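You operate a simulated robot arm through the tools that you are given. There is no shell and no other tool. Be economical: measure what you need, move in short steps, check, and stop when the job is done.

You run a simulated robot arm. Do the job below in one go: nothing can be reset, and whatever is moved stays where it is left.

## Task
Put the red and green shakers back in the rack and twist their tops shut.
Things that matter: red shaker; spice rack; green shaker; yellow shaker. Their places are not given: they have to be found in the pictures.

The check looks at the end state, three seconds after you hand in, the way a careful person would. Anything else that was tipped, shoved, dropped, spilled or broken makes it a failure.

## Robot
A 7-joint arm with a two-finger parallel gripper, fixed in place. Base frame: the origin is at the foot of the arm, x ahead of it, y to its left, z up; the work surface is at about z = 750. Units: mm, degrees, N and s.
With the tool pointing down near the work surface it reaches from about 200 to 680 mm from the base axis. Its first joint turns from -66.0 to 66.0 degrees. Payload 2.4 kg.
The tool frame sits at the grasp point between the pads (the TCP): z along the fingers, y along the line on which they close. The tips reach 30 mm beyond it. Largest opening 94 mm; finger width 28, thickness 10; the body of the gripper, 50 by 96 mm, starts 55 mm behind the TCP.
Orientation is that of the tool frame in the base frame, as a unit quaternion [x, y, z, w]. With the fingers straight down and closing along the base's y, the tool's x points along the base's -x, its y along +y and its z along -z.

## Interface
- The arm moves only by the tool jog_arm. Its arguments are lists of equal length, an entry for each row: "linear": the shift along the tool's x, y, z in units of 30 mm (1.0 is 30 mm), a list of three; "dr": the turn, a rotation vector about the tool's x, y, z in units of 6 degrees (1.0 is 6 degrees), a list of three; "jaw": the opening, from 0 (shut) to 1 (fully open). In form: {"linear": [[x, y, z], ...], "dr": [[ax, ay, az], ...], "jaw": [jaw, ...]}. A call has 1 to 10 rows; each row shifts and turns the commanded pose from where the row before left it, along the tool's axes as they then stand. A call with a number of a shift or a turn outside -1 to 1 is refused whole. Each row takes 0.2 s and may step no farther than 50 mm and 8.6 degrees from the row before; otherwise, or with a gripper value out of range, the whole call is refused. A pose out of reach is approached as far as the arm can. The call stops where the force on the tool passes 40 N (or 10 N more than at its start, if that is more) or the arm is blocked; 0.2 s more then pass. The fingers move at their own pace (about 153 mm/s each) and stop on an object; they squeeze with about 34 N. The grip force told is the motor's: it shows also when the fingers shut on nothing. Time passes only in rows, and 0.2 s behind the last, so rows that do not move let the fingers close. The reply holds the time, the measured pose of the TCP, the force on the tool along the base axes, the opening and the grip force, in the units named above and with some noise.
- Cameras (640 x 400 px; columns grow to the right, rows downward): "scene" is fixed at [48.9, 485.1, 1446.7]; the picture's right is [-0.64, -0.77, 0.00], its down [-0.41, 0.34, -0.85] and it looks along [0.65, -0.54, -0.53] (base axes); focal length 358 px, centre (320, 200). "wrist" rides on the gripper at [-37, 0, -58] in the tool frame; the picture's right is [0.00, -1.00, 0.00], its down [0.97, 0.00, -0.24] and it looks along [0.24, 0.00, 0.97] (tool axes); focal length 218 px, centre (320, 200).
- camera(camera): a new picture of that camera. It takes no simulated time.
- pixel_to_xyz(camera, pixels): for up to 12 pixels [column, row] of the newest picture of that camera ("zoom" is the newest enlarged one), the place [x, y, z] in the base frame of the surface seen there, good to about 2 mm. It takes no simulated time.
- close_up(camera, box): a new picture of the part [left, top, right, bottom] of that camera's present view, enlarged. It takes no simulated time.
- finish_job(): hands the job in; it is judged then, once.

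Keep the steps short. Do not move on a guess: measure, check each grasp and each placing, and mend mistakes. In all there are 80 turns and 34 pictures (those below and enlarged ones count). Leave the gripper open and the arm clear of the work at the hand-in unless told otherwise, and finish with a single line.

The tools are called as name(argument=value, ...) on one line, values as JSON. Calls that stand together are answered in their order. jog_arm: Moves the arm, as the interface text tells. Its arguments: {"type":"object","properties":{"linear":{"type":"array","items":{"type":"array","items":{"type":"number"}}},"dr":{"type":"array","items":{"type":"array","items":{"type":"number"}}},"jaw":{"type":"array","items":{"type":"number"}}},"required":["linear","dr","jaw"]} The other tools are called the same way: camera (camera) takes a picture; pixel_to_xyz (camera, pixels) gives the place of the surface under pixels of a picture; close_up (camera, box) takes an enlarged picture of a part of a camera's view; finish_job () hands the job in.

At the start:

```text
time_s: 0.0
tcp_pos: [322.5, 123.2, 1198.3]
tool_rot: [0.0, 1.0, 0.0, 0.0]
contact_force: [0.0, 0.0, -0.5]
finger_gap: 93.9
grasp_force: 0.1
```

scene: 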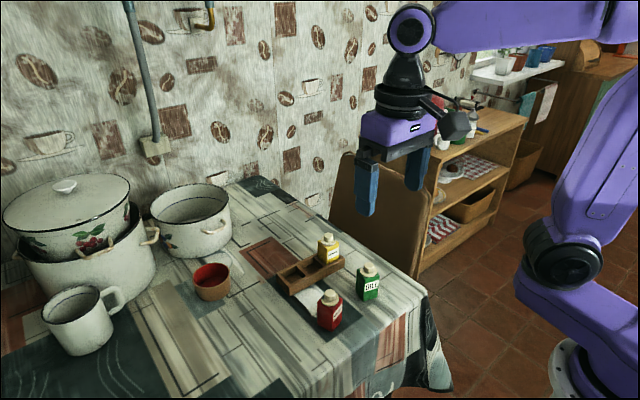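
wrist: 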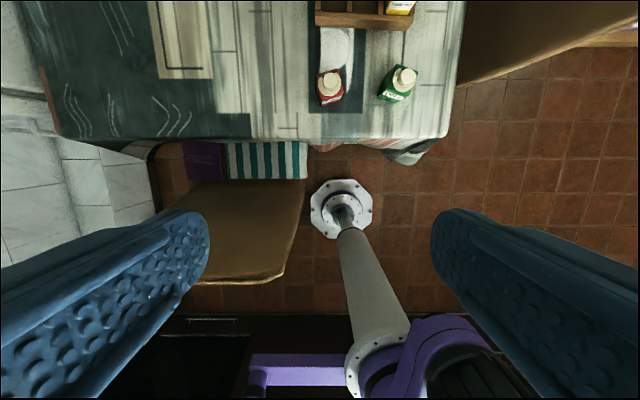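

I see red and green shakers and a rack holding the yellow one. I take an enlarged picture of that area (scene columns 260-400, rows 220-340).

close_up(camera="scene", box=[264, 222, 392, 338])

close_up(camera="wrist", box=[290, 0, 450, 110])

```text
3.45 times, centred on (328, 280) of scene
```

zoom: 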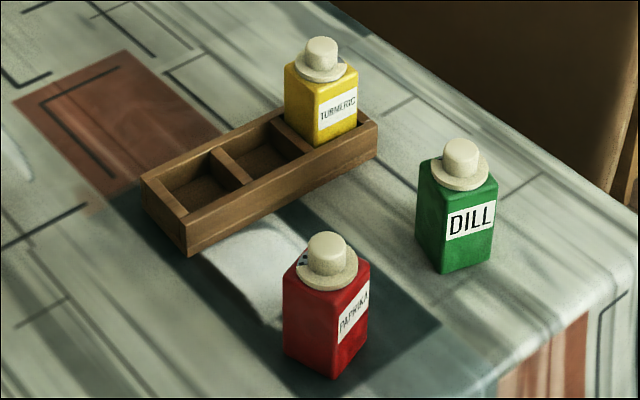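

```text
3.64 times, centred on (370, 55) of wrist
```

zoom: 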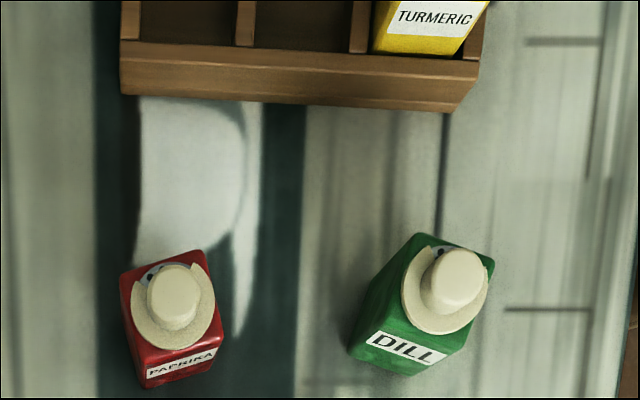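

The tops are discs with a gap showing holes. I measure rack corners, cap knobs and body points in the wrist zoom.

pixel_to_xyz(camera="zoom", pixels=[[172, 295], [456, 278], [140, 335], [155, 272], [430, 250], [125, 48], [470, 68], [244, 20], [358, 20], [300, 25], [180, 25], [250, 200]])

pixel_to_xyz(camera="scene", pixels=[[329, 237], [329, 293], [368, 265], [304, 274], [320, 277], [319, 328], [329, 332], [364, 300], [302, 268], [340, 255], [318, 295]])

```text
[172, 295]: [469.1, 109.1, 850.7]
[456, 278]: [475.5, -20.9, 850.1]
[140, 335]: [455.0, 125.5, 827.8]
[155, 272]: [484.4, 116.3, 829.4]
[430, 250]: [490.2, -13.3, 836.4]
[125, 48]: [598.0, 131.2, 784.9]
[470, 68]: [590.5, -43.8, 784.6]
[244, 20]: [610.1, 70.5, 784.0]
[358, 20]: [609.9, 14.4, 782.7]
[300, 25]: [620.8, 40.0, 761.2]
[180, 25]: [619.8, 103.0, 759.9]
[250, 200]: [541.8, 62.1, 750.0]
```

```text
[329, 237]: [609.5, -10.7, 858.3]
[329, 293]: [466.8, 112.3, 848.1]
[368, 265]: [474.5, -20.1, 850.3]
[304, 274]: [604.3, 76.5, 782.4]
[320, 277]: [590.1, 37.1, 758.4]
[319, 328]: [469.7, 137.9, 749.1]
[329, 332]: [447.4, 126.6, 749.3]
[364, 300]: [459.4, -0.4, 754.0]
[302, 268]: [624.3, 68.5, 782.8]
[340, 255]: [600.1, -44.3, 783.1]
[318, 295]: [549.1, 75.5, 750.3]
```

The rack spans y about -44 to 131, with its front at x≈590 and walls up to z≈784. The free slots are near y≈42 and 100. I move above the two shakers for a near-vertical view.

jog_arm(linear=[[-0.435, -0.29, 0.993], [-0.435, -0.29, 0.993], [-0.435, -0.29, 0.993], [-0.435, -0.29, 0.993], [-0.435, -0.29, 0.993], [-0.435, -0.29, 0.993], [-0.435, -0.29, 0.993], [-0.435, -0.29, 0.993], [-0.435, -0.29, 0.993]], dr=[[0, 0, 0], [0, 0, 0], [0, 0, 0], [0, 0, 0], [0, 0, 0], [0, 0, 0], [0, 0, 0], [0, 0, 0], [0, 0, 0]], jaw=[1, 1, 1, 1, 1, 1, 1, 1, 1])

camera(camera="wrist")

```text
time_s: 2.0
tcp_pos: [442.9, 45.4, 929.0]
tool_rot: [0.0, 1.0, 0.0, 0.001]
contact_force: [0.0, 0.4, -0.4]
finger_gap: 93.9
grasp_force: 0.0
```

```text
29 pictures are left
```

wrist: 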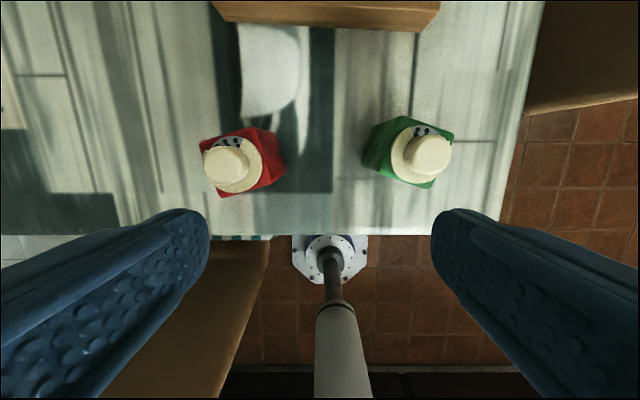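

The view is clear. I enlarge both caps (columns 190-470, rows 100-220).

close_up(camera="wrist", box=[180, 110, 308, 206])

pixel_to_xyz(camera="zoom", pixels=[[100, 190], [325, 170], [400, 395], [220, 225], [350, 310], [250, 165], [325, 90], [515, 210], [200, 415], [200, 170]])

close_up(camera="wrist", box=[345, 100, 473, 196])

```text
4.17 times, centred on (244, 158) of wrist
```

zoom: 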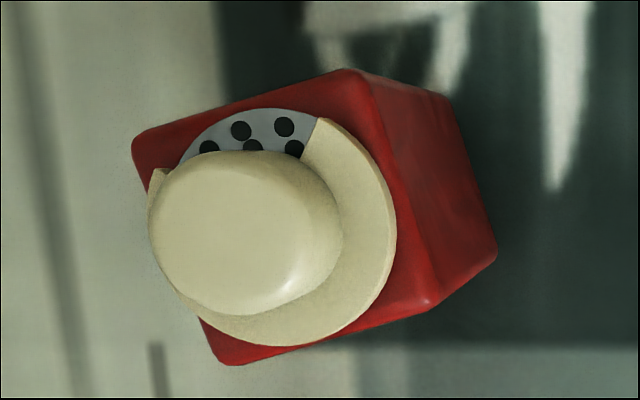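

```text
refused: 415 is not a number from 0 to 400
```

```text
4.17 times, centred on (409, 148) of wrist
```

zoom: 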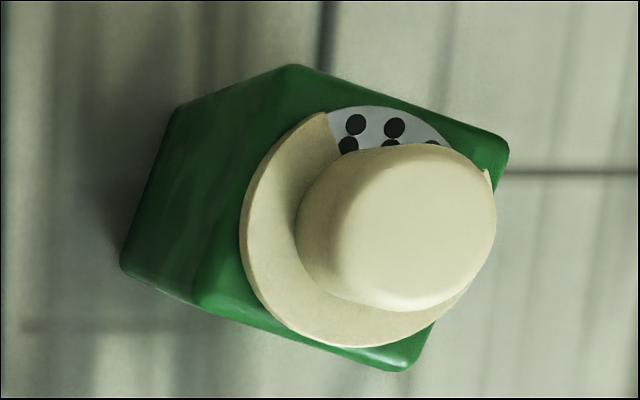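

Both caps show a gap over a grey hole plate, on the side away from the label. I measure the top-face corners and knobs, using the wrist picture for red and the zoom for green.

pixel_to_xyz(camera="zoom", pixels=[[292, 72], [500, 150], [402, 362], [210, 300], [400, 225], [385, 110], [300, 320], [360, 240], [440, 240], [495, 190]])

pixel_to_xyz(camera="wrist", pixels=[[201, 145], [250, 129], [269, 181], [222, 195], [225, 165], [257, 165], [230, 140], [284, 170], [222, 10], [435, 28], [215, 5], [425, 5]])

```text
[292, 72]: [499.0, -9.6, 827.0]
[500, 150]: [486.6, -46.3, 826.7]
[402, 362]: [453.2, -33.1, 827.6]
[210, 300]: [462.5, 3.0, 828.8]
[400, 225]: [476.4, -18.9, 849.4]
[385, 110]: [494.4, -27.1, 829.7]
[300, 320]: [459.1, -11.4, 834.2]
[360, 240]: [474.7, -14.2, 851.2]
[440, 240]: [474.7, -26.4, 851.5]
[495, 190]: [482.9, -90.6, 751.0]
```

```text
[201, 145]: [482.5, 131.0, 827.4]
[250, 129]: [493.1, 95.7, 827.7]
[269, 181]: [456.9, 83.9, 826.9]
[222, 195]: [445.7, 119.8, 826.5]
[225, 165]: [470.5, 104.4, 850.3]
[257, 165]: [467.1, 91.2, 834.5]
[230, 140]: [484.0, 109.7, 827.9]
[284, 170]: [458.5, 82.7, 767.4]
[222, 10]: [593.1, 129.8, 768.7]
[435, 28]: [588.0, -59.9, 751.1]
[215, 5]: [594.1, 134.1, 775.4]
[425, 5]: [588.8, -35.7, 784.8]
```

Red centre is about (469.6, 107.6) with yaw +17°. Green centre is about (475, -21.5) with yaw -19°. Both tops are at z≈827 and the knobs at 851. Next I look at the rack from above.

jog_arm(linear=[[-0.9, 0, 0], [-0.9, 0, 0], [-0.9, 0, 0], [-0.9, 0, 0], [-0.9, 0, 0]], dr=[[0, 0, 0], [0, 0, 0], [0, 0, 0], [0, 0, 0], [0, 0, 0]], jaw=[1, 1, 1, 1, 1])

close_up(camera="wrist", box=[200, 90, 440, 240])

```text
time_s: 3.2
tcp_pos: [577.2, 45.2, 929.8]
tool_rot: [0.0, 1.0, 0.0, 0.0]
contact_force: [0.2, -0.6, 0.6]
finger_gap: 93.9
grasp_force: 0.0
```

```text
2.67 times, centred on (320, 165) of wrist
```

zoom: 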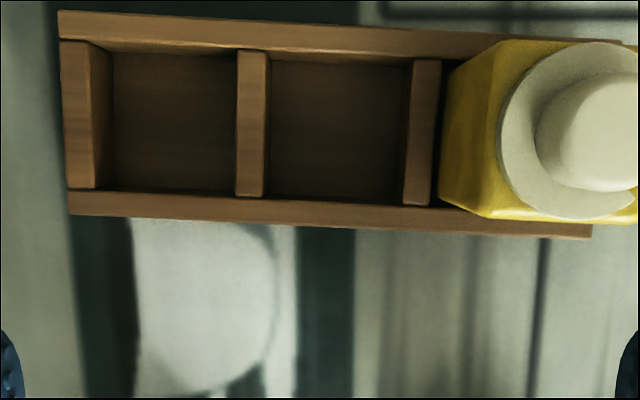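

I measure the slot walls from this zoom and enlarge the yellow shaker's cap to see what shut looks like.

pixel_to_xyz(camera="zoom", pixels=[[93, 130], [240, 130], [263, 130], [409, 130], [437, 130], [170, 50], [170, 193], [335, 56], [335, 202], [170, 130], [66, 190], [62, 42]])

close_up(camera="wrist", box=[350, 90, 470, 185])

```text
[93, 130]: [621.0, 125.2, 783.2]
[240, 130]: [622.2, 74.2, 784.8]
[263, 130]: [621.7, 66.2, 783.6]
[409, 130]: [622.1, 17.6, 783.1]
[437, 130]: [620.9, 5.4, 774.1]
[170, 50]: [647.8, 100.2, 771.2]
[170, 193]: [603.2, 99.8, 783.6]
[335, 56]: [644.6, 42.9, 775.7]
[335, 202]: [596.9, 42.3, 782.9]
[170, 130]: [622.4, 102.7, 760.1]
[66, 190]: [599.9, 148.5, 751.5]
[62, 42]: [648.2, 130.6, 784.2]
```

```text
4.21 times, centred on (410, 138) of wrist
```

zoom: 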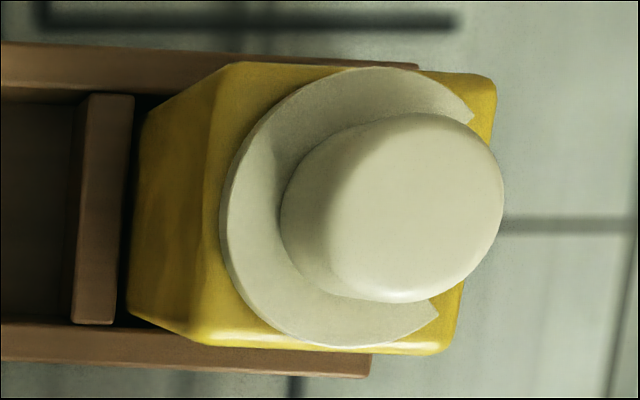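

Yellow's gap points to -y with its label facing me, so shut is a 90° clockwise turn seen from above. The rack is yawed about -2.5°. I enlarge the empty slots to measure them more finely.

close_up(camera="wrist", box=[220, 92, 366, 183])

pixel_to_xyz(camera="zoom", pixels=[[210, 295], [210, 310], [210, 330], [210, 60], [210, 70], [210, 80], [500, 310], [500, 320], [500, 340], [500, 70], [500, 80], [500, 90]])

```text
4.38 times, centred on (293, 138) of wrist
```

zoom: 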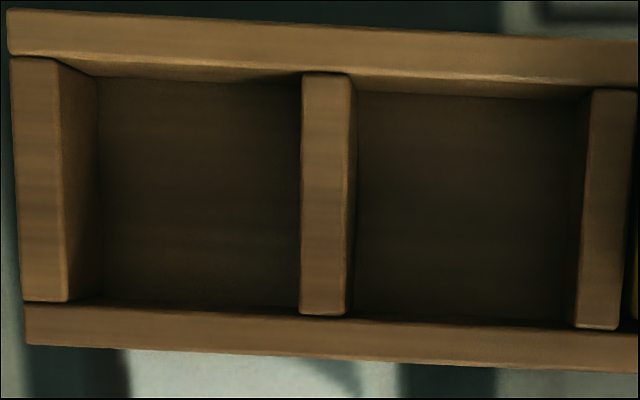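

```text
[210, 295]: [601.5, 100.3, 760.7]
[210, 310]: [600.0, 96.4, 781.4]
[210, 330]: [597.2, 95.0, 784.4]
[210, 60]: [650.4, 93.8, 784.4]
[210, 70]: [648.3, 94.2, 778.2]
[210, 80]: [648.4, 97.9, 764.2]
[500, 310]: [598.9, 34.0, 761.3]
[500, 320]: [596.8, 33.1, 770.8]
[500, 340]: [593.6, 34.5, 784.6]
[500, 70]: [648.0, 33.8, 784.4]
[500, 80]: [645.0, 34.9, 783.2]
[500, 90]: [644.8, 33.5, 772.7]
```

The slots are about 48 mm square: slot 1 centre ≈(625, 99.5), slot 2 centre ≈(622, 42). I go above red and turn the tool to its yaw (+17°).

jog_arm(linear=[[0.897, 0.52, 0], [0.897, 0.52, 0], [0.897, 0.52, 0], [0.897, 0.52, 0], [0, 0, 0], [0, 0, 0], [0, 0, 0], [0, 0, 0]], dr=[[0, 0, 0], [0, 0, 0], [0, 0, 0], [0, 0, 0], [0, 0, -0.933], [0, 0, -0.933], [0, 0, -0.933], [0, 0, 0]], jaw=[1, 1, 1, 1, 1, 1, 1, 1])

```text
time_s: 5.0
tcp_pos: [469.3, 106.6, 929.8]
tool_rot: [-0.147, 0.989, 0.0, 0.0]
contact_force: [0.6, 0.1, 0.2]
finger_gap: 93.9
grasp_force: 0.0
```

The pose is good: (469.3, 106.6), yaw 16.9°. I go straight down 120 mm to z≈810 with the jaws open.

jog_arm(linear=[[0, 0, 1], [0, 0, 1], [0, 0, 1], [0, 0, 1], [0, 0, 0]], dr=[[0, 0, 0], [0, 0, 0], [0, 0, 0], [0, 0, 0], [0, 0, 0]], jaw=[1, 1, 1, 1, 1])

camera(camera="wrist")

```text
time_s: 6.2
tcp_pos: [469.2, 106.7, 810.8]
tool_rot: [-0.146, 0.989, 0.0, 0.0]
contact_force: [0.4, -0.3, 0.4]
finger_gap: 94.1
grasp_force: 0.0
```

```text
23 pictures are left
```

wrist: 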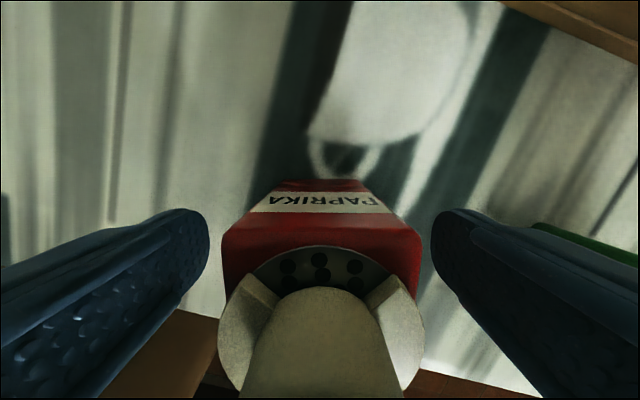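

Red sits centred and square between the fingers, at columns 222-422. I close.

jog_arm(linear=[[0, 0, 0], [0, 0, 0], [0, 0, 0]], dr=[[0, 0, 0], [0, 0, 0], [0, 0, 0]], jaw=[0, 0, 0])

```text
time_s: 7.0
tcp_pos: [468.3, 108.0, 810.8]
tool_rot: [-0.146, 0.989, -0.001, 0.0]
contact_force: [0.4, 0.2, -0.6]
finger_gap: 47.9
grasp_force: 34.6
```

The gap is 47.9 mm, wider than the ~40 mm I expected. I look before lifting.

camera(camera="wrist")

close_up(camera="scene", box=[264, 222, 392, 338])

```text
22 pictures are left
```

wrist: 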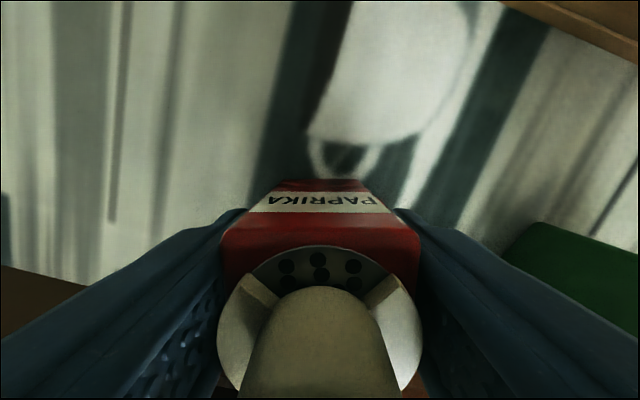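

```text
3.45 times, centred on (328, 280) of scene
```

zoom: 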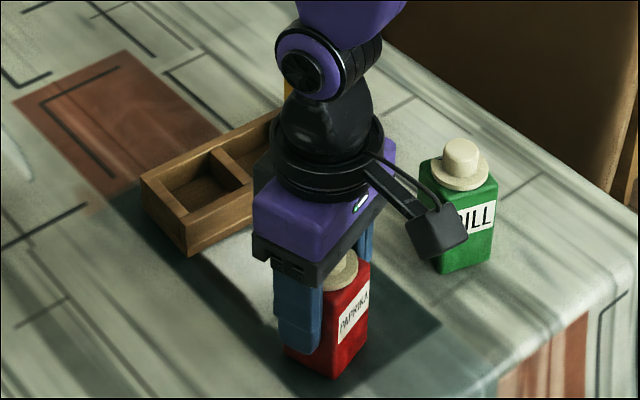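

I measure the body edges and the disc edges in this picture.

pixel_to_xyz(camera="wrist", pixels=[[226, 232], [416, 232], [240, 240], [400, 240], [222, 320], [417, 320], [230, 350], [408, 350], [260, 213], [385, 213], [285, 184], [360, 184]])

```text
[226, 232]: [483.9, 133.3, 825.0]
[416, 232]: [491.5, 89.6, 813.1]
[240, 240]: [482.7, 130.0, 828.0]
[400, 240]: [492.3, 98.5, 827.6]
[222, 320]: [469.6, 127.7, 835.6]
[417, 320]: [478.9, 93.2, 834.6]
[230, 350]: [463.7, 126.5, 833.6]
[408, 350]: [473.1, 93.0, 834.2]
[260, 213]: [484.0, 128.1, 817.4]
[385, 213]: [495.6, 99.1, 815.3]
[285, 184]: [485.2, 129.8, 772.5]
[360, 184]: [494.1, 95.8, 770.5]
```

Body and slot sizes look compatible, with yellow seated the same way, and the grip is firm and square. I lift 66 mm, turn to the rack's yaw (-2.4°) and check.

jog_arm(linear=[[0, 0, -0.7], [0, 0, -0.7], [0, 0, -0.8], [0, 0, 0], [0, 0, 0], [0, 0, 0], [0, 0, 0], [0, 0, 0]], dr=[[0, 0, 0], [0, 0, 0], [0, 0, 0], [0, 0, 0.805], [0, 0, 0.805], [0, 0, 0.805], [0, 0, 0.805], [0, 0, 0]], jaw=[0, 0, 0, 0, 0, 0, 0, 0])

```text
time_s: 8.8
tcp_pos: [469.3, 108.3, 875.9]
tool_rot: [0.023, 1.0, 0.0, 0.0]
contact_force: [-0.7, 0.4, -2.5]
finger_gap: 47.8
grasp_force: 34.1
```

Held steady, with weight about 2 N. I carry it over slot 1.

jog_arm(linear=[[-0.867, -0.012, 0], [-0.867, -0.012, 0], [-0.867, -0.012, 0], [-0.867, -0.012, 0], [-0.867, -0.012, 0], [-0.867, -0.012, 0], [0, 0, 0]], dr=[[0, 0, 0], [0, 0, 0], [0, 0, 0], [0, 0, 0], [0, 0, 0], [0, 0, 0], [0, 0, 0]], jaw=[0, 0, 0, 0, 0, 0, 0])

camera(camera="wrist")

close_up(camera="scene", box=[264, 202, 392, 318])

```text
time_s: 10.4
tcp_pos: [625.3, 99.0, 878.3]
tool_rot: [0.022, 1.0, 0.001, -0.001]
contact_force: [0.9, -0.6, -1.4]
finger_gap: 47.6
grasp_force: 33.9
```

```text
20 pictures are left
```

wrist: 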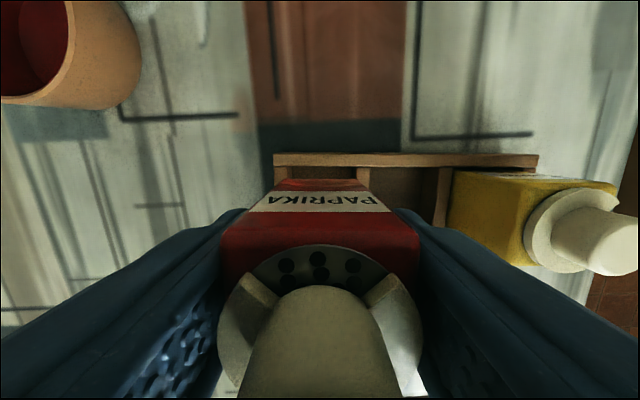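

```text
3.45 times, centred on (328, 260) of scene
```

zoom: 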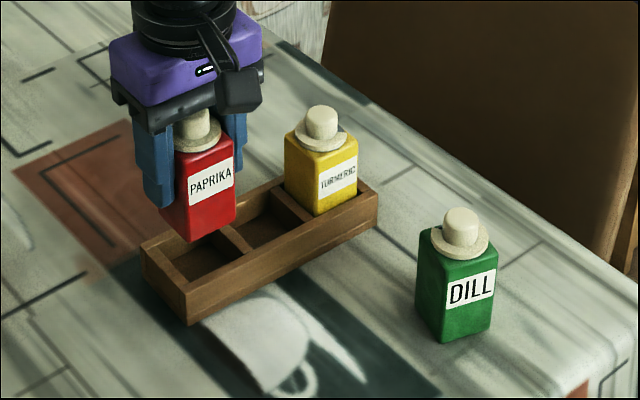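

Red hangs over slot 1. I measure its back face, the rack behind it and yellow's matching faces to confirm alignment.

pixel_to_xyz(camera="wrist", pixels=[[282, 184], [362, 184], [320, 184], [310, 160], [277, 162], [363, 172], [368, 172], [443, 190], [453, 190], [460, 210], [520, 176], [320, 215]])

pixel_to_xyz(camera="zoom", pixels=[[189, 232], [228, 212], [170, 195], [320, 203], [350, 195], [235, 250], [160, 250], [300, 205], [210, 180]])

```text
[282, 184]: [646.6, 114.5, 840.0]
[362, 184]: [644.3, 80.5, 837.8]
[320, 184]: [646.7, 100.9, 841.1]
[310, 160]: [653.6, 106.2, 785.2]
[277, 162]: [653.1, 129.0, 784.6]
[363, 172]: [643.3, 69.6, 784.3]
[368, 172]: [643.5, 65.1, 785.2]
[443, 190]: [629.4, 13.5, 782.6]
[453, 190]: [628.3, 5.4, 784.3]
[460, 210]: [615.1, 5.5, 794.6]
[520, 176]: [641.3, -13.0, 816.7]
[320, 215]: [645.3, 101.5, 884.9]
```

```text
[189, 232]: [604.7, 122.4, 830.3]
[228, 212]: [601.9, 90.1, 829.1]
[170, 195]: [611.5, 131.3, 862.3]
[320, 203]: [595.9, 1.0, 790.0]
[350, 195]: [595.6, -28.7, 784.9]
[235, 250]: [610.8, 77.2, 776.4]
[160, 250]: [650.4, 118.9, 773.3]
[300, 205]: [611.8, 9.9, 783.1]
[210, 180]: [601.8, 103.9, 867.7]
```

Red's faces (x 603-646, y≈78-120) fit inside slot 1 (x 600-648, y≈75-124). I lower 54 mm in steps.

jog_arm(linear=[[0, 0, 0.6], [0, 0, 0.5], [0, 0, 0.4], [0, 0, 0.3], [0, 0, 0]], dr=[[0, 0, 0], [0, 0, 0], [0, 0, 0], [0, 0, 0], [0, 0, 0]], jaw=[0, 0, 0, 0, 0])

```text
time_s: 11.6
tcp_pos: [625.3, 98.9, 822.6]
tool_rot: [0.022, 1.0, 0.0, 0.0]
contact_force: [-0.9, 0.8, -2.0]
finger_gap: 47.9
grasp_force: 34.5
```

No contact yet. I lower a further 2-3 mm in tiny steps to seat it.

jog_arm(linear=[[0, 0, 0.04], [0, 0, 0.04], [0, 0, 0]], dr=[[0, 0, 0], [0, 0, 0], [0, 0, 0]], jaw=[0, 0, 0])

close_up(camera="scene", box=[264, 202, 392, 318])

```text
time_s: 12.4
tcp_pos: [626.4, 99.3, 820.7]
tool_rot: [0.022, 1.0, -0.001, 0.0]
contact_force: [-2.2, -1.1, 4.2]
finger_gap: 48.0
grasp_force: 33.7
```

```text
3.45 times, centred on (328, 260) of scene
```

zoom: 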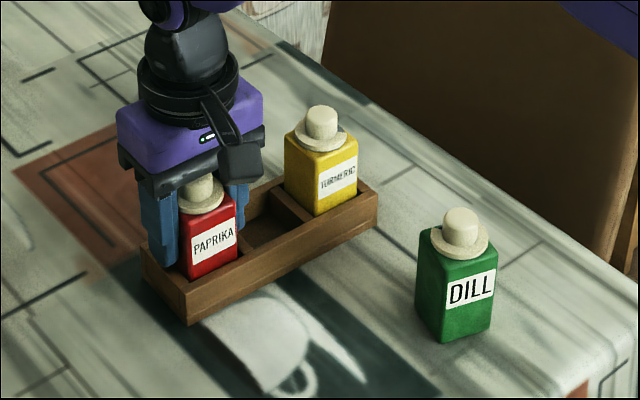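

Seated: the reaction has switched to +4 N and the shaker stands level in slot 1. I open and rise 66 mm.

jog_arm(linear=[[0, 0, 0], [0, 0, 0], [0, 0, -0.7], [0, 0, -0.7], [0, 0, -0.8], [0, 0, 0]], dr=[[0, 0, 0], [0, 0, 0], [0, 0, 0], [0, 0, 0], [0, 0, 0], [0, 0, 0]], jaw=[0.8, 0.8, 0.8, 0.8, 0.8, 0.8])

camera(camera="wrist")

```text
time_s: 13.8
tcp_pos: [623.1, 96.9, 885.8]
tool_rot: [0.022, 1.0, -0.001, -0.001]
contact_force: [0.1, 0.3, 0.9]
finger_gap: 75.1
grasp_force: 0.0
```

```text
17 pictures are left
```

wrist: 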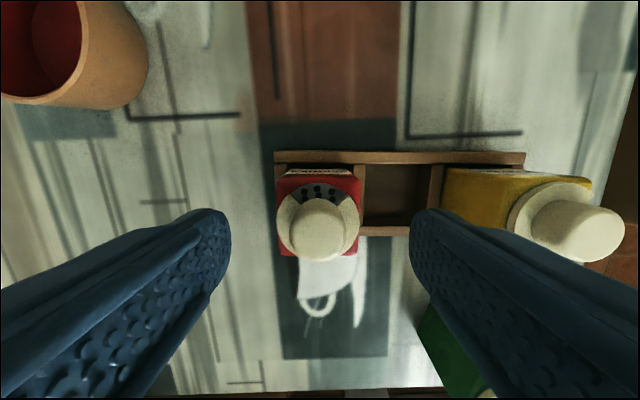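

Red is upright in the rack. I measure the knob and disc edges.

pixel_to_xyz(camera="wrist", pixels=[[318, 208], [318, 250], [298, 228], [341, 228], [318, 228], [285, 215], [353, 215], [320, 190], [282, 205], [358, 205], [320, 158], [320, 240]])

```text
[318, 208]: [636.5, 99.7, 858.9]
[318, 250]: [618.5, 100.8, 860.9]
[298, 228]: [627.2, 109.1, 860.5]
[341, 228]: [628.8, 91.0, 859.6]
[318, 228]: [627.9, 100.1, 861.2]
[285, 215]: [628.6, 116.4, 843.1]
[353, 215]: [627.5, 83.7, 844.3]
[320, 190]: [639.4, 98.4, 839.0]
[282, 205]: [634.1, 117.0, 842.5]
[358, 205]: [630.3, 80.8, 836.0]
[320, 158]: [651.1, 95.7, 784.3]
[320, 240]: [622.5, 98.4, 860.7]
```

Knob centre ≈(626.5, 100), top 861, disc top ≈844. I shift 3 mm forward and turn the tool +47° so I have room for a 90° clockwise twist.

jog_arm(linear=[[-0.11, 0, 0], [0, 0, 0], [0, 0, 0], [0, 0, 0], [0, 0, 0], [0, 0, 0], [0, 0, 0], [0, 0, 0], [0, 0, 0], [0, 0, 0]], dr=[[0, 0, 0], [0, 0, -0.99], [0, 0, -0.99], [0, 0, -0.99], [0, 0, -0.99], [0, 0, -0.99], [0, 0, -0.99], [0, 0, -0.99], [0, 0, -0.99], [0, 0, 0]], jaw=[0.6, 0.6, 0.6, 0.6, 0.6, 0.6, 0.6, 0.6, 0.6, 0.6])

```text
time_s: 16.0
tcp_pos: [627.5, 97.7, 886.1]
tool_rot: [-0.384, 0.923, 0.0, 0.0]
contact_force: [0.1, 0.5, 0.3]
finger_gap: 56.4
grasp_force: 0.1
```

The yaw is 45° now. I lower 9 mm (tips at about 847, just above the disc) and check force and pose before closing.

jog_arm(linear=[[0, 0, 0.15], [0, 0, 0.14], [0, 0, 0]], dr=[[0, 0, 0], [0, 0, 0], [0, 0, 0]], jaw=[0.6, 0.6, 0.6])

camera(camera="wrist")

```text
time_s: 16.8
tcp_pos: [628.4, 98.1, 875.3]
tool_rot: [-0.383, 0.924, 0.0, 0.0]
contact_force: [0.0, -0.3, 0.5]
finger_gap: 56.2
grasp_force: 0.0
```

```text
16 pictures are left
```

wrist: 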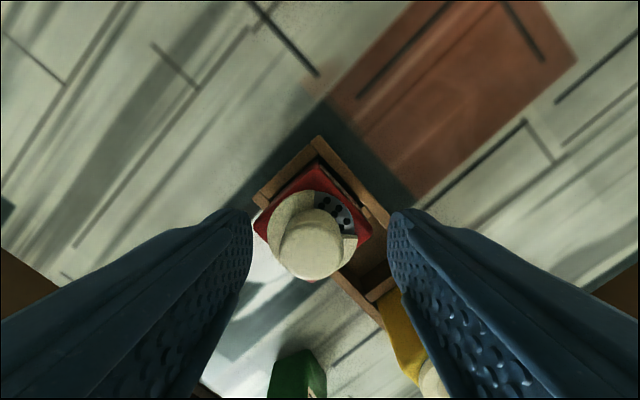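

The knob is slightly left of centre (column ≈313). I measure its edges again.

pixel_to_xyz(camera="wrist", pixels=[[293, 235], [337, 235], [314, 215], [310, 268], [313, 240], [295, 250], [332, 250], [300, 222], [332, 222]])

```text
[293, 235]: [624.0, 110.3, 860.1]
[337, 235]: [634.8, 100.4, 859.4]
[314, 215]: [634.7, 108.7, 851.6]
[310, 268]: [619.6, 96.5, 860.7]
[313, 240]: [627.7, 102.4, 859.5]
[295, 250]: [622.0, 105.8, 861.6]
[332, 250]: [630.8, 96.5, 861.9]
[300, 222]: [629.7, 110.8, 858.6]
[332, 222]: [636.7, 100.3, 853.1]
```

The knob centre is ≈(627.2, 101.8). I shift +3 mm along tool y and -2 mm along tool x, then close on it.

jog_arm(linear=[[-0.07, 0.1, 0], [0, 0, 0], [0, 0, 0], [0, 0, 0]], dr=[[0, 0, 0], [0, 0, 0], [0, 0, 0], [0, 0, 0]], jaw=[0.6, 0.6, 0, 0])

camera(camera="wrist")

```text
time_s: 17.8
tcp_pos: [626.9, 103.3, 876.6]
tool_rot: [-0.383, 0.924, 0.0, 0.0]
contact_force: [0.4, -0.9, -0.1]
finger_gap: 23.3
grasp_force: 34.2
```

```text
15 pictures are left
```

wrist: 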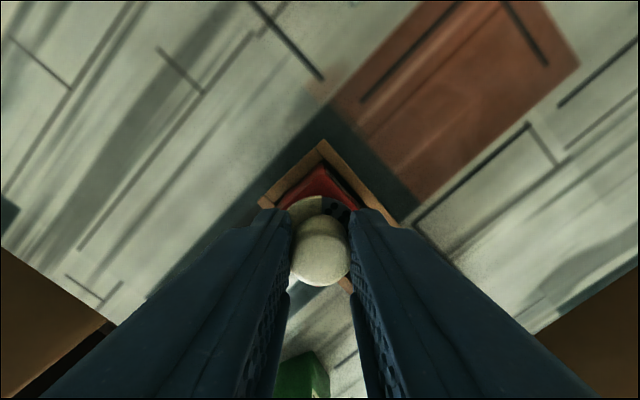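

The knob is held (23.3 mm). I twist clockwise by 45° first and watch the reading.

jog_arm(linear=[[0, 0, 0], [0, 0, 0], [0, 0, 0], [0, 0, 0], [0, 0, 0], [0, 0, 0], [0, 0, 0], [0, 0, 0], [0, 0, 0], [0, 0, 0]], dr=[[0, 0, 0.75], [0, 0, 0.75], [0, 0, 0.75], [0, 0, 0.75], [0, 0, 0.75], [0, 0, 0.75], [0, 0, 0.75], [0, 0, 0.75], [0, 0, 0.75], [0, 0, 0.75]], jaw=[0, 0, 0, 0, 0, 0, 0, 0, 0, 0])

camera(camera="wrist")

```text
time_s: 20.0
tcp_pos: [627.6, 101.9, 878.0]
tool_rot: [0.001, 1.0, 0.0, 0.0]
contact_force: [2.0, -5.5, -1.0]
finger_gap: 23.1
grasp_force: 34.3
```

```text
14 pictures are left
```

wrist: 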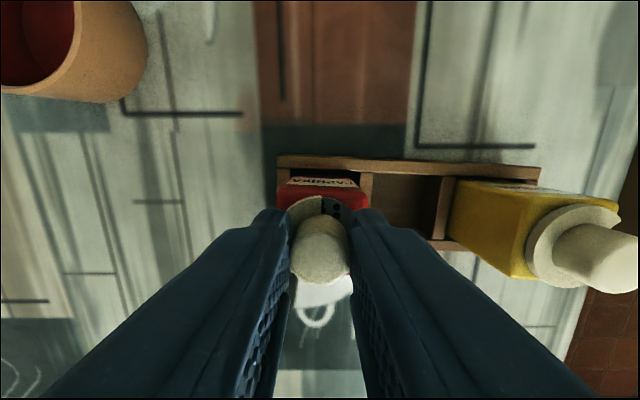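

The disc is turning with the knob (gap edge now at column ≈322), and the rack and shaker are still. I twist another 48°.

jog_arm(linear=[[0, 0, 0], [0, 0, 0], [0, 0, 0], [0, 0, 0], [0, 0, 0], [0, 0, 0], [0, 0, 0], [0, 0, 0], [0, 0, 0], [0, 0, 0]], dr=[[0, 0, 0.8], [0, 0, 0.8], [0, 0, 0.8], [0, 0, 0.8], [0, 0, 0.8], [0, 0, 0.8], [0, 0, 0.8], [0, 0, 0.8], [0, 0, 0.8], [0, 0, 0.8]], jaw=[0, 0, 0, 0, 0, 0, 0, 0, 0, 0])

```text
time_s: 22.2
tcp_pos: [628.5, 102.4, 878.3]
tool_rot: [0.407, 0.913, 0.001, 0.0]
contact_force: [-2.2, -6.3, 1.5]
finger_gap: 23.3
grasp_force: 33.9
```

Yaw is -48°, so the twist is done. I open, rise 54 mm and look.

jog_arm(linear=[[0, 0, 0], [0, 0, 0], [0, 0, -0.6], [0, 0, -0.6], [0, 0, -0.6], [0, 0, 0]], dr=[[0, 0, 0], [0, 0, 0], [0, 0, 0], [0, 0, 0], [0, 0, 0], [0, 0, 0]], jaw=[0.6, 0.6, 0.6, 0.6, 0.6, 1])

camera(camera="wrist")

```text
time_s: 23.6
tcp_pos: [628.0, 101.8, 931.8]
tool_rot: [0.407, 0.913, -0.001, 0.0]
contact_force: [1.0, -0.6, 0.1]
finger_gap: 93.9
grasp_force: 0.0
```

```text
13 pictures are left
```

wrist: 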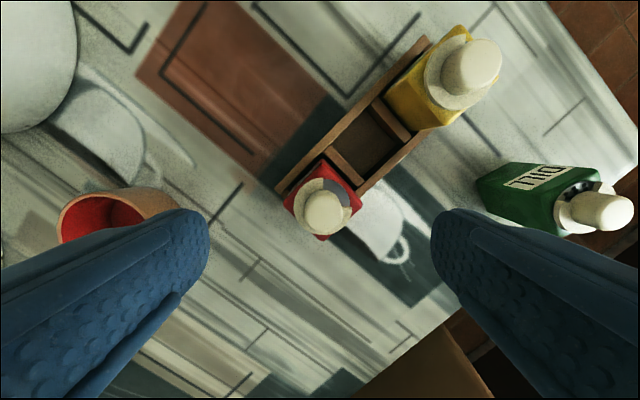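

close_up(camera="wrist", box=[270, 150, 382, 250])

```text
4.00 times, centred on (326, 200) of wrist
```

zoom: 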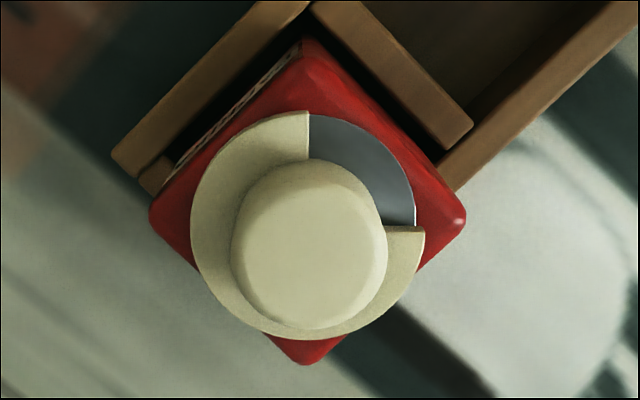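

Red's top is shut: only plain plate shows in the gap, with no holes. I now travel to above green (475, -21.5) at the same height and begin turning the tool to its yaw.

jog_arm(linear=[[0.05, -0.933, 0], [0.05, -0.933, 0], [0.05, -0.933, 0], [0.05, -0.933, 0], [0.05, -0.933, 0], [0.05, -0.933, 0], [0.05, -0.933, 0], [0, 0, 0], [0, 0, 0]], dr=[[0, 0, 0], [0, 0, 0], [0, 0, 0], [0, 0, 0], [0, 0, 0], [0, 0, 0], [0, 0, 0], [0, 0, 1], [0, 0, 1]], jaw=[1, 1, 1, 1, 1, 1, 1, 1, 1])

jog_arm(linear=[[0, 0, 0], [0, 0, 0], [0, 0, 0], [0, 0, 0], [0, 0, 0], [0, 0, 0], [0, 0, 0], [0, 0, 0], [0, 0, 0], [0, 0, 0]], dr=[[0, 0, 1], [0, 0, 1], [0, 0, 1], [0, 0, 1], [0, 0, 1], [0, 0, 1], [0, 0, 1], [0, 0, 1], [0, 0, 0.2], [0, 0, 0]], jaw=[1, 1, 1, 1, 1, 1, 1, 1, 1, 1])

camera(camera="wrist")

```text
time_s: 25.6
tcp_pos: [474.6, -21.0, 931.2]
tool_rot: [0.501, 0.866, 0.001, 0.0]
contact_force: [-0.2, 0.6, 0.7]
finger_gap: 94.1
grasp_force: 0.0
```

```text
time_s: 27.8
tcp_pos: [474.7, -20.9, 930.9]
tool_rot: [0.816, 0.578, 0.001, 0.0]
contact_force: [0.0, 0.3, -0.5]
finger_gap: 94.1
grasp_force: 0.1
```

```text
11 pictures are left
```

wrist: 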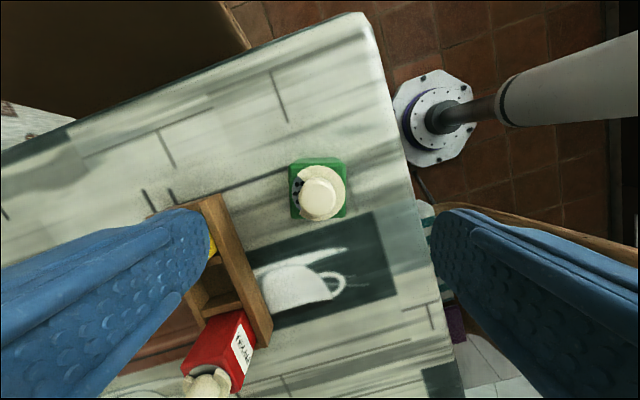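

The tool is at yaw -109°, and green appears square and centred (columns 290-348). I lower 120 mm to z≈811.

jog_arm(linear=[[0, 0, 1], [0, 0, 1], [0, 0, 1], [0, 0, 1], [0, 0, 0]], dr=[[0, 0, 0], [0, 0, 0], [0, 0, 0], [0, 0, 0], [0, 0, 0]], jaw=[1, 1, 1, 1, 1])

camera(camera="wrist")

```text
time_s: 29.0
tcp_pos: [475.2, -22.5, 809.7]
tool_rot: [0.815, 0.579, 0.0, 0.001]
contact_force: [-1.0, -0.7, -0.2]
finger_gap: 93.9
grasp_force: 0.1
```

```text
10 pictures are left
```

wrist: 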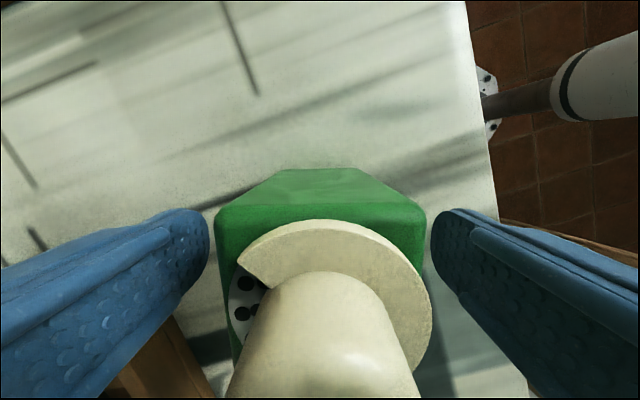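

Green lies between the fingers but a few mm forward in the view. I measure its top edge to know the offset.

pixel_to_xyz(camera="wrist", pixels=[[230, 213], [320, 212], [410, 213], [320, 190], [320, 180], [290, 180], [350, 180], [222, 260], [420, 250]])

```text
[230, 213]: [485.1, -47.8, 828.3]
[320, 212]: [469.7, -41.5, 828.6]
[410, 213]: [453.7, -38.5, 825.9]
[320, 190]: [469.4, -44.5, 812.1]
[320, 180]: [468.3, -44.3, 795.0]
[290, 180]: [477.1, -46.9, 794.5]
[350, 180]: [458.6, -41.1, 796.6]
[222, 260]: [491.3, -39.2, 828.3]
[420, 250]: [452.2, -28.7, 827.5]
```

Green's centre is about 2 mm along -tool x. I shift by that and close.

jog_arm(linear=[[-0.08, 0, 0], [0, 0, 0], [0, 0, 0], [0, 0, 0], [0, 0, 0]], dr=[[0, 0, 0], [0, 0, 0], [0, 0, 0], [0, 0, 0], [0, 0, 0]], jaw=[1, 1, 0, 0, 0])

```text
time_s: 30.2
tcp_pos: [475.1, -22.4, 809.6]
tool_rot: [0.815, 0.58, 0.0, 0.0]
contact_force: [-0.2, -0.4, 0.3]
finger_gap: 48.3
grasp_force: 33.5
```

Held (48.3 mm, the same as red). I lift 75 mm and turn to the rack's yaw.

jog_arm(linear=[[0, 0, -0.8], [0, 0, -0.85], [0, 0, -0.85], [0, 0, 0], [0, 0, 0], [0, 0, 0], [0, 0, 0]], dr=[[0, 0, 0], [0, 0, 0], [0, 0, 0], [0, 0, -0.94], [0, 0, -0.94], [0, 0, -0.94], [0, 0, 0]], jaw=[0, 0, 0, 0, 0, 0, 0])

```text
time_s: 31.8
tcp_pos: [475.3, -24.0, 884.9]
tool_rot: [0.72, 0.694, 0.0, 0.0]
contact_force: [-0.3, -0.5, -2.7]
finger_gap: 47.9
grasp_force: 34.3
```

I slide sideways to y≈42 first, then forward over slot 2.

jog_arm(linear=[[0.79, 0, 0], [0.79, 0, 0], [0.788, 0, 0], [0, 0.96, 0], [0, 0.96, 0], [0, 0.96, 0], [0, 0.96, 0], [0, 0.96, 0], [0, 0, 0], [0, 0, 0]], dr=[[0, 0, 0], [0, 0, 0], [0, 0, 0], [0, 0, 0], [0, 0, 0], [0, 0, 0], [0, 0, 0], [0, 0, 0], [0, 0, 0], [0, 0, 0]], jaw=[0, 0, 0, 0, 0, 0, 0, 0, 0, 0])

camera(camera="wrist")

close_up(camera="scene", box=[264, 202, 392, 318])

```text
time_s: 34.0
tcp_pos: [620.9, 40.0, 885.5]
tool_rot: [0.721, 0.693, -0.001, 0.0]
contact_force: [-0.3, -0.2, -1.6]
finger_gap: 48.0
grasp_force: 34.0
```

```text
9 pictures are left
```

wrist: 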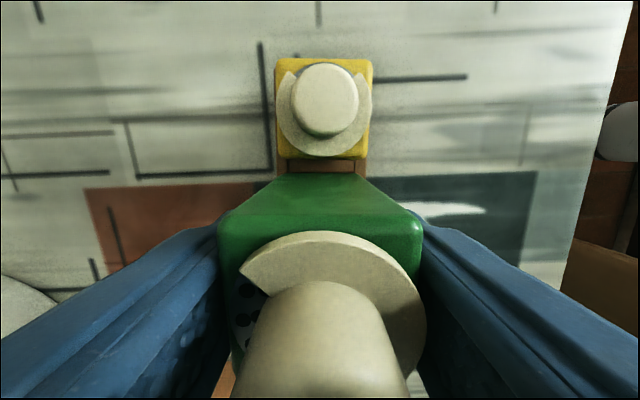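

```text
3.45 times, centred on (328, 260) of scene
```

zoom: 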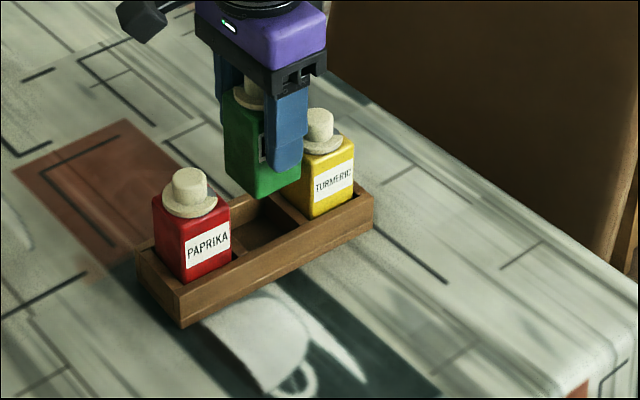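

The rack may have shifted a few mm during the twist, so I remeasure it and green's faces.

pixel_to_xyz(camera="zoom", pixels=[[137, 247], [179, 290], [372, 204], [240, 255], [300, 228], [262, 195], [245, 240], [222, 230], [270, 222], [265, 197], [290, 212], [355, 185]])

pixel_to_xyz(camera="wrist", pixels=[[320, 180], [290, 180], [350, 180], [320, 195], [320, 166], [295, 166], [360, 168], [320, 150], [284, 100], [369, 100], [320, 62], [230, 225]])

```text
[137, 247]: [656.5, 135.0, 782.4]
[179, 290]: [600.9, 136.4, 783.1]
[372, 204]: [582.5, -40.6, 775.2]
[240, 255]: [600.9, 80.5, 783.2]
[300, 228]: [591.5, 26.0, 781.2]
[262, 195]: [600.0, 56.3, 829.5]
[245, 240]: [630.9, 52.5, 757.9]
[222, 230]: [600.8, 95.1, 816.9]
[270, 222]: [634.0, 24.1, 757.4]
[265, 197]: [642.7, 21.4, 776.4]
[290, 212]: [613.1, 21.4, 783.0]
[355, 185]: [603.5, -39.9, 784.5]
```

```text
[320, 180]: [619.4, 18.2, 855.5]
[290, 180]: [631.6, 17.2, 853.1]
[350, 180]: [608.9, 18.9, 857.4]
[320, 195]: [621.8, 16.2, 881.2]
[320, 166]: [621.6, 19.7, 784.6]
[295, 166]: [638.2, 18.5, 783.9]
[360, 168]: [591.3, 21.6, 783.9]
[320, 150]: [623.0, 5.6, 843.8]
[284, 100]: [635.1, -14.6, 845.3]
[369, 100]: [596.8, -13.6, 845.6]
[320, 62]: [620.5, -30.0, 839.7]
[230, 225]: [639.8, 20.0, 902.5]
```

The rack has moved roughly 3 mm toward +y. I sample more points along the front rail and dividers in the same zoom.

pixel_to_xyz(camera="zoom", pixels=[[200, 305], [280, 265], [350, 230], [185, 283], [240, 258], [290, 235], [340, 213], [250, 246], [270, 236], [280, 220], [275, 210], [236, 235]])

pixel_to_xyz(camera="zoom", pixels=[[255, 242], [260, 238], [265, 235], [255, 246], [283, 207], [288, 209], [292, 206], [297, 208], [284, 202], [234, 240], [238, 238], [242, 243]])

```text
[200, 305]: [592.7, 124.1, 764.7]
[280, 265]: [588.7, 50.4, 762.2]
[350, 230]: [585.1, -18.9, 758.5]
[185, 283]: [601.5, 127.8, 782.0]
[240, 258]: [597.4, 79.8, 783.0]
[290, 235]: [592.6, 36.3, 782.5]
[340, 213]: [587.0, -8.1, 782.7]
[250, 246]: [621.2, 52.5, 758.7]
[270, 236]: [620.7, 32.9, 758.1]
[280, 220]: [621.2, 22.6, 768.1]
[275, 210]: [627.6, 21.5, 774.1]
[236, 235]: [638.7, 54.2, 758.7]
```

```text
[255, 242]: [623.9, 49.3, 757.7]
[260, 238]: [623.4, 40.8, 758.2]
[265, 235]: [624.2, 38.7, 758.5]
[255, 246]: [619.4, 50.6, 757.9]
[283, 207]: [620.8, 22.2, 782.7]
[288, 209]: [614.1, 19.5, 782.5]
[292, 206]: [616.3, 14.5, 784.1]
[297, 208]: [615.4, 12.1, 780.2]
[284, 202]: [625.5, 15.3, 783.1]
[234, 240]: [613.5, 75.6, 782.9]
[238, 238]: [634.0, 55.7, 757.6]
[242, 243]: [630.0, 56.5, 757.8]
```

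The rack's yaw is now about -3°, and the slot 2 centre is ≈(621, 45). Green's centre is y≈40, so I shift 5 mm toward +y, trim the yaw and lower 45 mm.

jog_arm(linear=[[0.167, 0, 0], [0, 0, 0], [0, 0, 0.5], [0, 0, 0.5], [0, 0, 0.2], [0, 0, 0]], dr=[[0, 0, 0.15], [0, 0, 0], [0, 0, 0], [0, 0, 0], [0, 0, 0], [0, 0, 0]], jaw=[0, 0, 0, 0, 0, 0])

close_up(camera="scene", box=[274, 222, 382, 300])

```text
time_s: 35.4
tcp_pos: [622.3, 45.0, 849.9]
tool_rot: [0.726, 0.687, 0.0, 0.0]
contact_force: [-0.2, 0.2, -2.0]
finger_gap: 48.1
grasp_force: 33.8
```

```text
5.13 times, centred on (328, 261) of scene
```

zoom: 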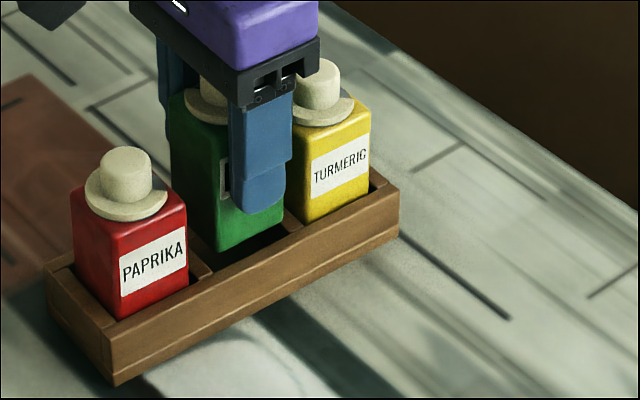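

Green's bottom is just above the rail. I measure its lower corners against the dividers.

pixel_to_xyz(camera="zoom", pixels=[[222, 246], [205, 230], [280, 222], [250, 236], [190, 225], [215, 262], [205, 268], [290, 222], [297, 228], [195, 265]])

```text
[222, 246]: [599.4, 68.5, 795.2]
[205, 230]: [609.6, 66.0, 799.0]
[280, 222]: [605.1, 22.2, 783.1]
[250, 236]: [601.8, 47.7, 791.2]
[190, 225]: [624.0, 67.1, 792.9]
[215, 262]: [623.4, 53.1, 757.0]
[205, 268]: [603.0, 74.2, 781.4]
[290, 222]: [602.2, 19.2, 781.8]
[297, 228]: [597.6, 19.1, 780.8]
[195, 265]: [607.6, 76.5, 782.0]
```

Green's faces (y≈23-66.5, front x≈600) fit the slot. I lower 27 mm slowly.

jog_arm(linear=[[0, 0, 0.3], [0, 0, 0.3], [0, 0, 0.2], [0, 0, 0.1], [0, 0, 0]], dr=[[0, 0, 0], [0, 0, 0], [0, 0, 0], [0, 0, 0], [0, 0, 0]], jaw=[0, 0, 0, 0, 0])

```text
time_s: 36.6
tcp_pos: [620.4, 45.1, 823.3]
tool_rot: [0.726, 0.688, 0.0, 0.0]
contact_force: [-0.4, -0.5, -1.7]
finger_gap: 48.2
grasp_force: 33.8
```

No contact yet. I take tiny steps until the floor is felt.

jog_arm(linear=[[0, 0, 0.04], [0, 0, 0.04], [0, 0, 0.03], [0, 0, 0]], dr=[[0, 0, 0], [0, 0, 0], [0, 0, 0], [0, 0, 0]], jaw=[0, 0, 0, 0])

```text
time_s: 37.6
tcp_pos: [621.3, 46.9, 820.2]
tool_rot: [0.727, 0.687, 0.0, 0.0]
contact_force: [-0.6, -0.6, -1.7]
finger_gap: 47.9
grasp_force: 34.3
```

jog_arm(linear=[[0, 0, 0.04], [0, 0, 0.03], [0, 0, 0]], dr=[[0, 0, 0], [0, 0, 0], [0, 0, 0]], jaw=[0, 0, 0])

```text
time_s: 38.4
tcp_pos: [621.3, 46.7, 819.7]
tool_rot: [0.726, 0.687, 0.001, 0.001]
contact_force: [-9.4, -2.2, 27.0]
finger_gap: 48.1
grasp_force: 33.9
```

The floor is reached (27 N). I ease up 1 mm, open, then rise 66 mm.

jog_arm(linear=[[0, 0, -0.04], [0, 0, 0], [0, 0, 0], [0, 0, -0.7], [0, 0, -0.7], [0, 0, -0.8], [0, 0, 0]], dr=[[0, 0, 0], [0, 0, 0], [0, 0, 0], [0, 0, 0], [0, 0, 0], [0, 0, 0], [0, 0, 0]], jaw=[0, 0.75, 0.75, 0.75, 0.75, 0.75, 0.75])

camera(camera="wrist")

```text
time_s: 40.0
tcp_pos: [620.6, 45.1, 885.4]
tool_rot: [0.727, 0.687, 0.001, 0.0]
contact_force: [0.2, 0.3, 0.3]
finger_gap: 70.5
grasp_force: 0.0
```

```text
6 pictures are left
```

wrist: 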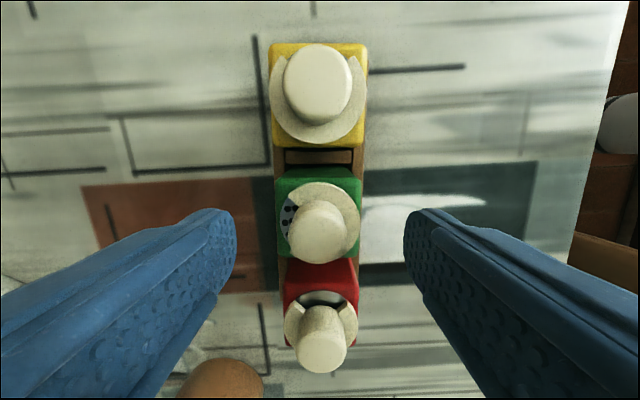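

Green is seated upright in slot 2. I measure its knob and red's and yellow's for clearance.

pixel_to_xyz(camera="wrist", pixels=[[318, 203], [318, 258], [293, 232], [342, 232], [318, 232], [300, 215], [336, 215], [300, 250], [337, 250], [320, 350], [318, 80]])

```text
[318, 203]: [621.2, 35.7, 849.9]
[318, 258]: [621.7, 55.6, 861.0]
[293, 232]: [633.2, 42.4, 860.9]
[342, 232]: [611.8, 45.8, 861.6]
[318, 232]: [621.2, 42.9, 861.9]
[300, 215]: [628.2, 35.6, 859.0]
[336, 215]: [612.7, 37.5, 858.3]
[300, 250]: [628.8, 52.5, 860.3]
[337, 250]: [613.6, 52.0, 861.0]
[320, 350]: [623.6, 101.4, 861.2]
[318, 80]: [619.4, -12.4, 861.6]
```

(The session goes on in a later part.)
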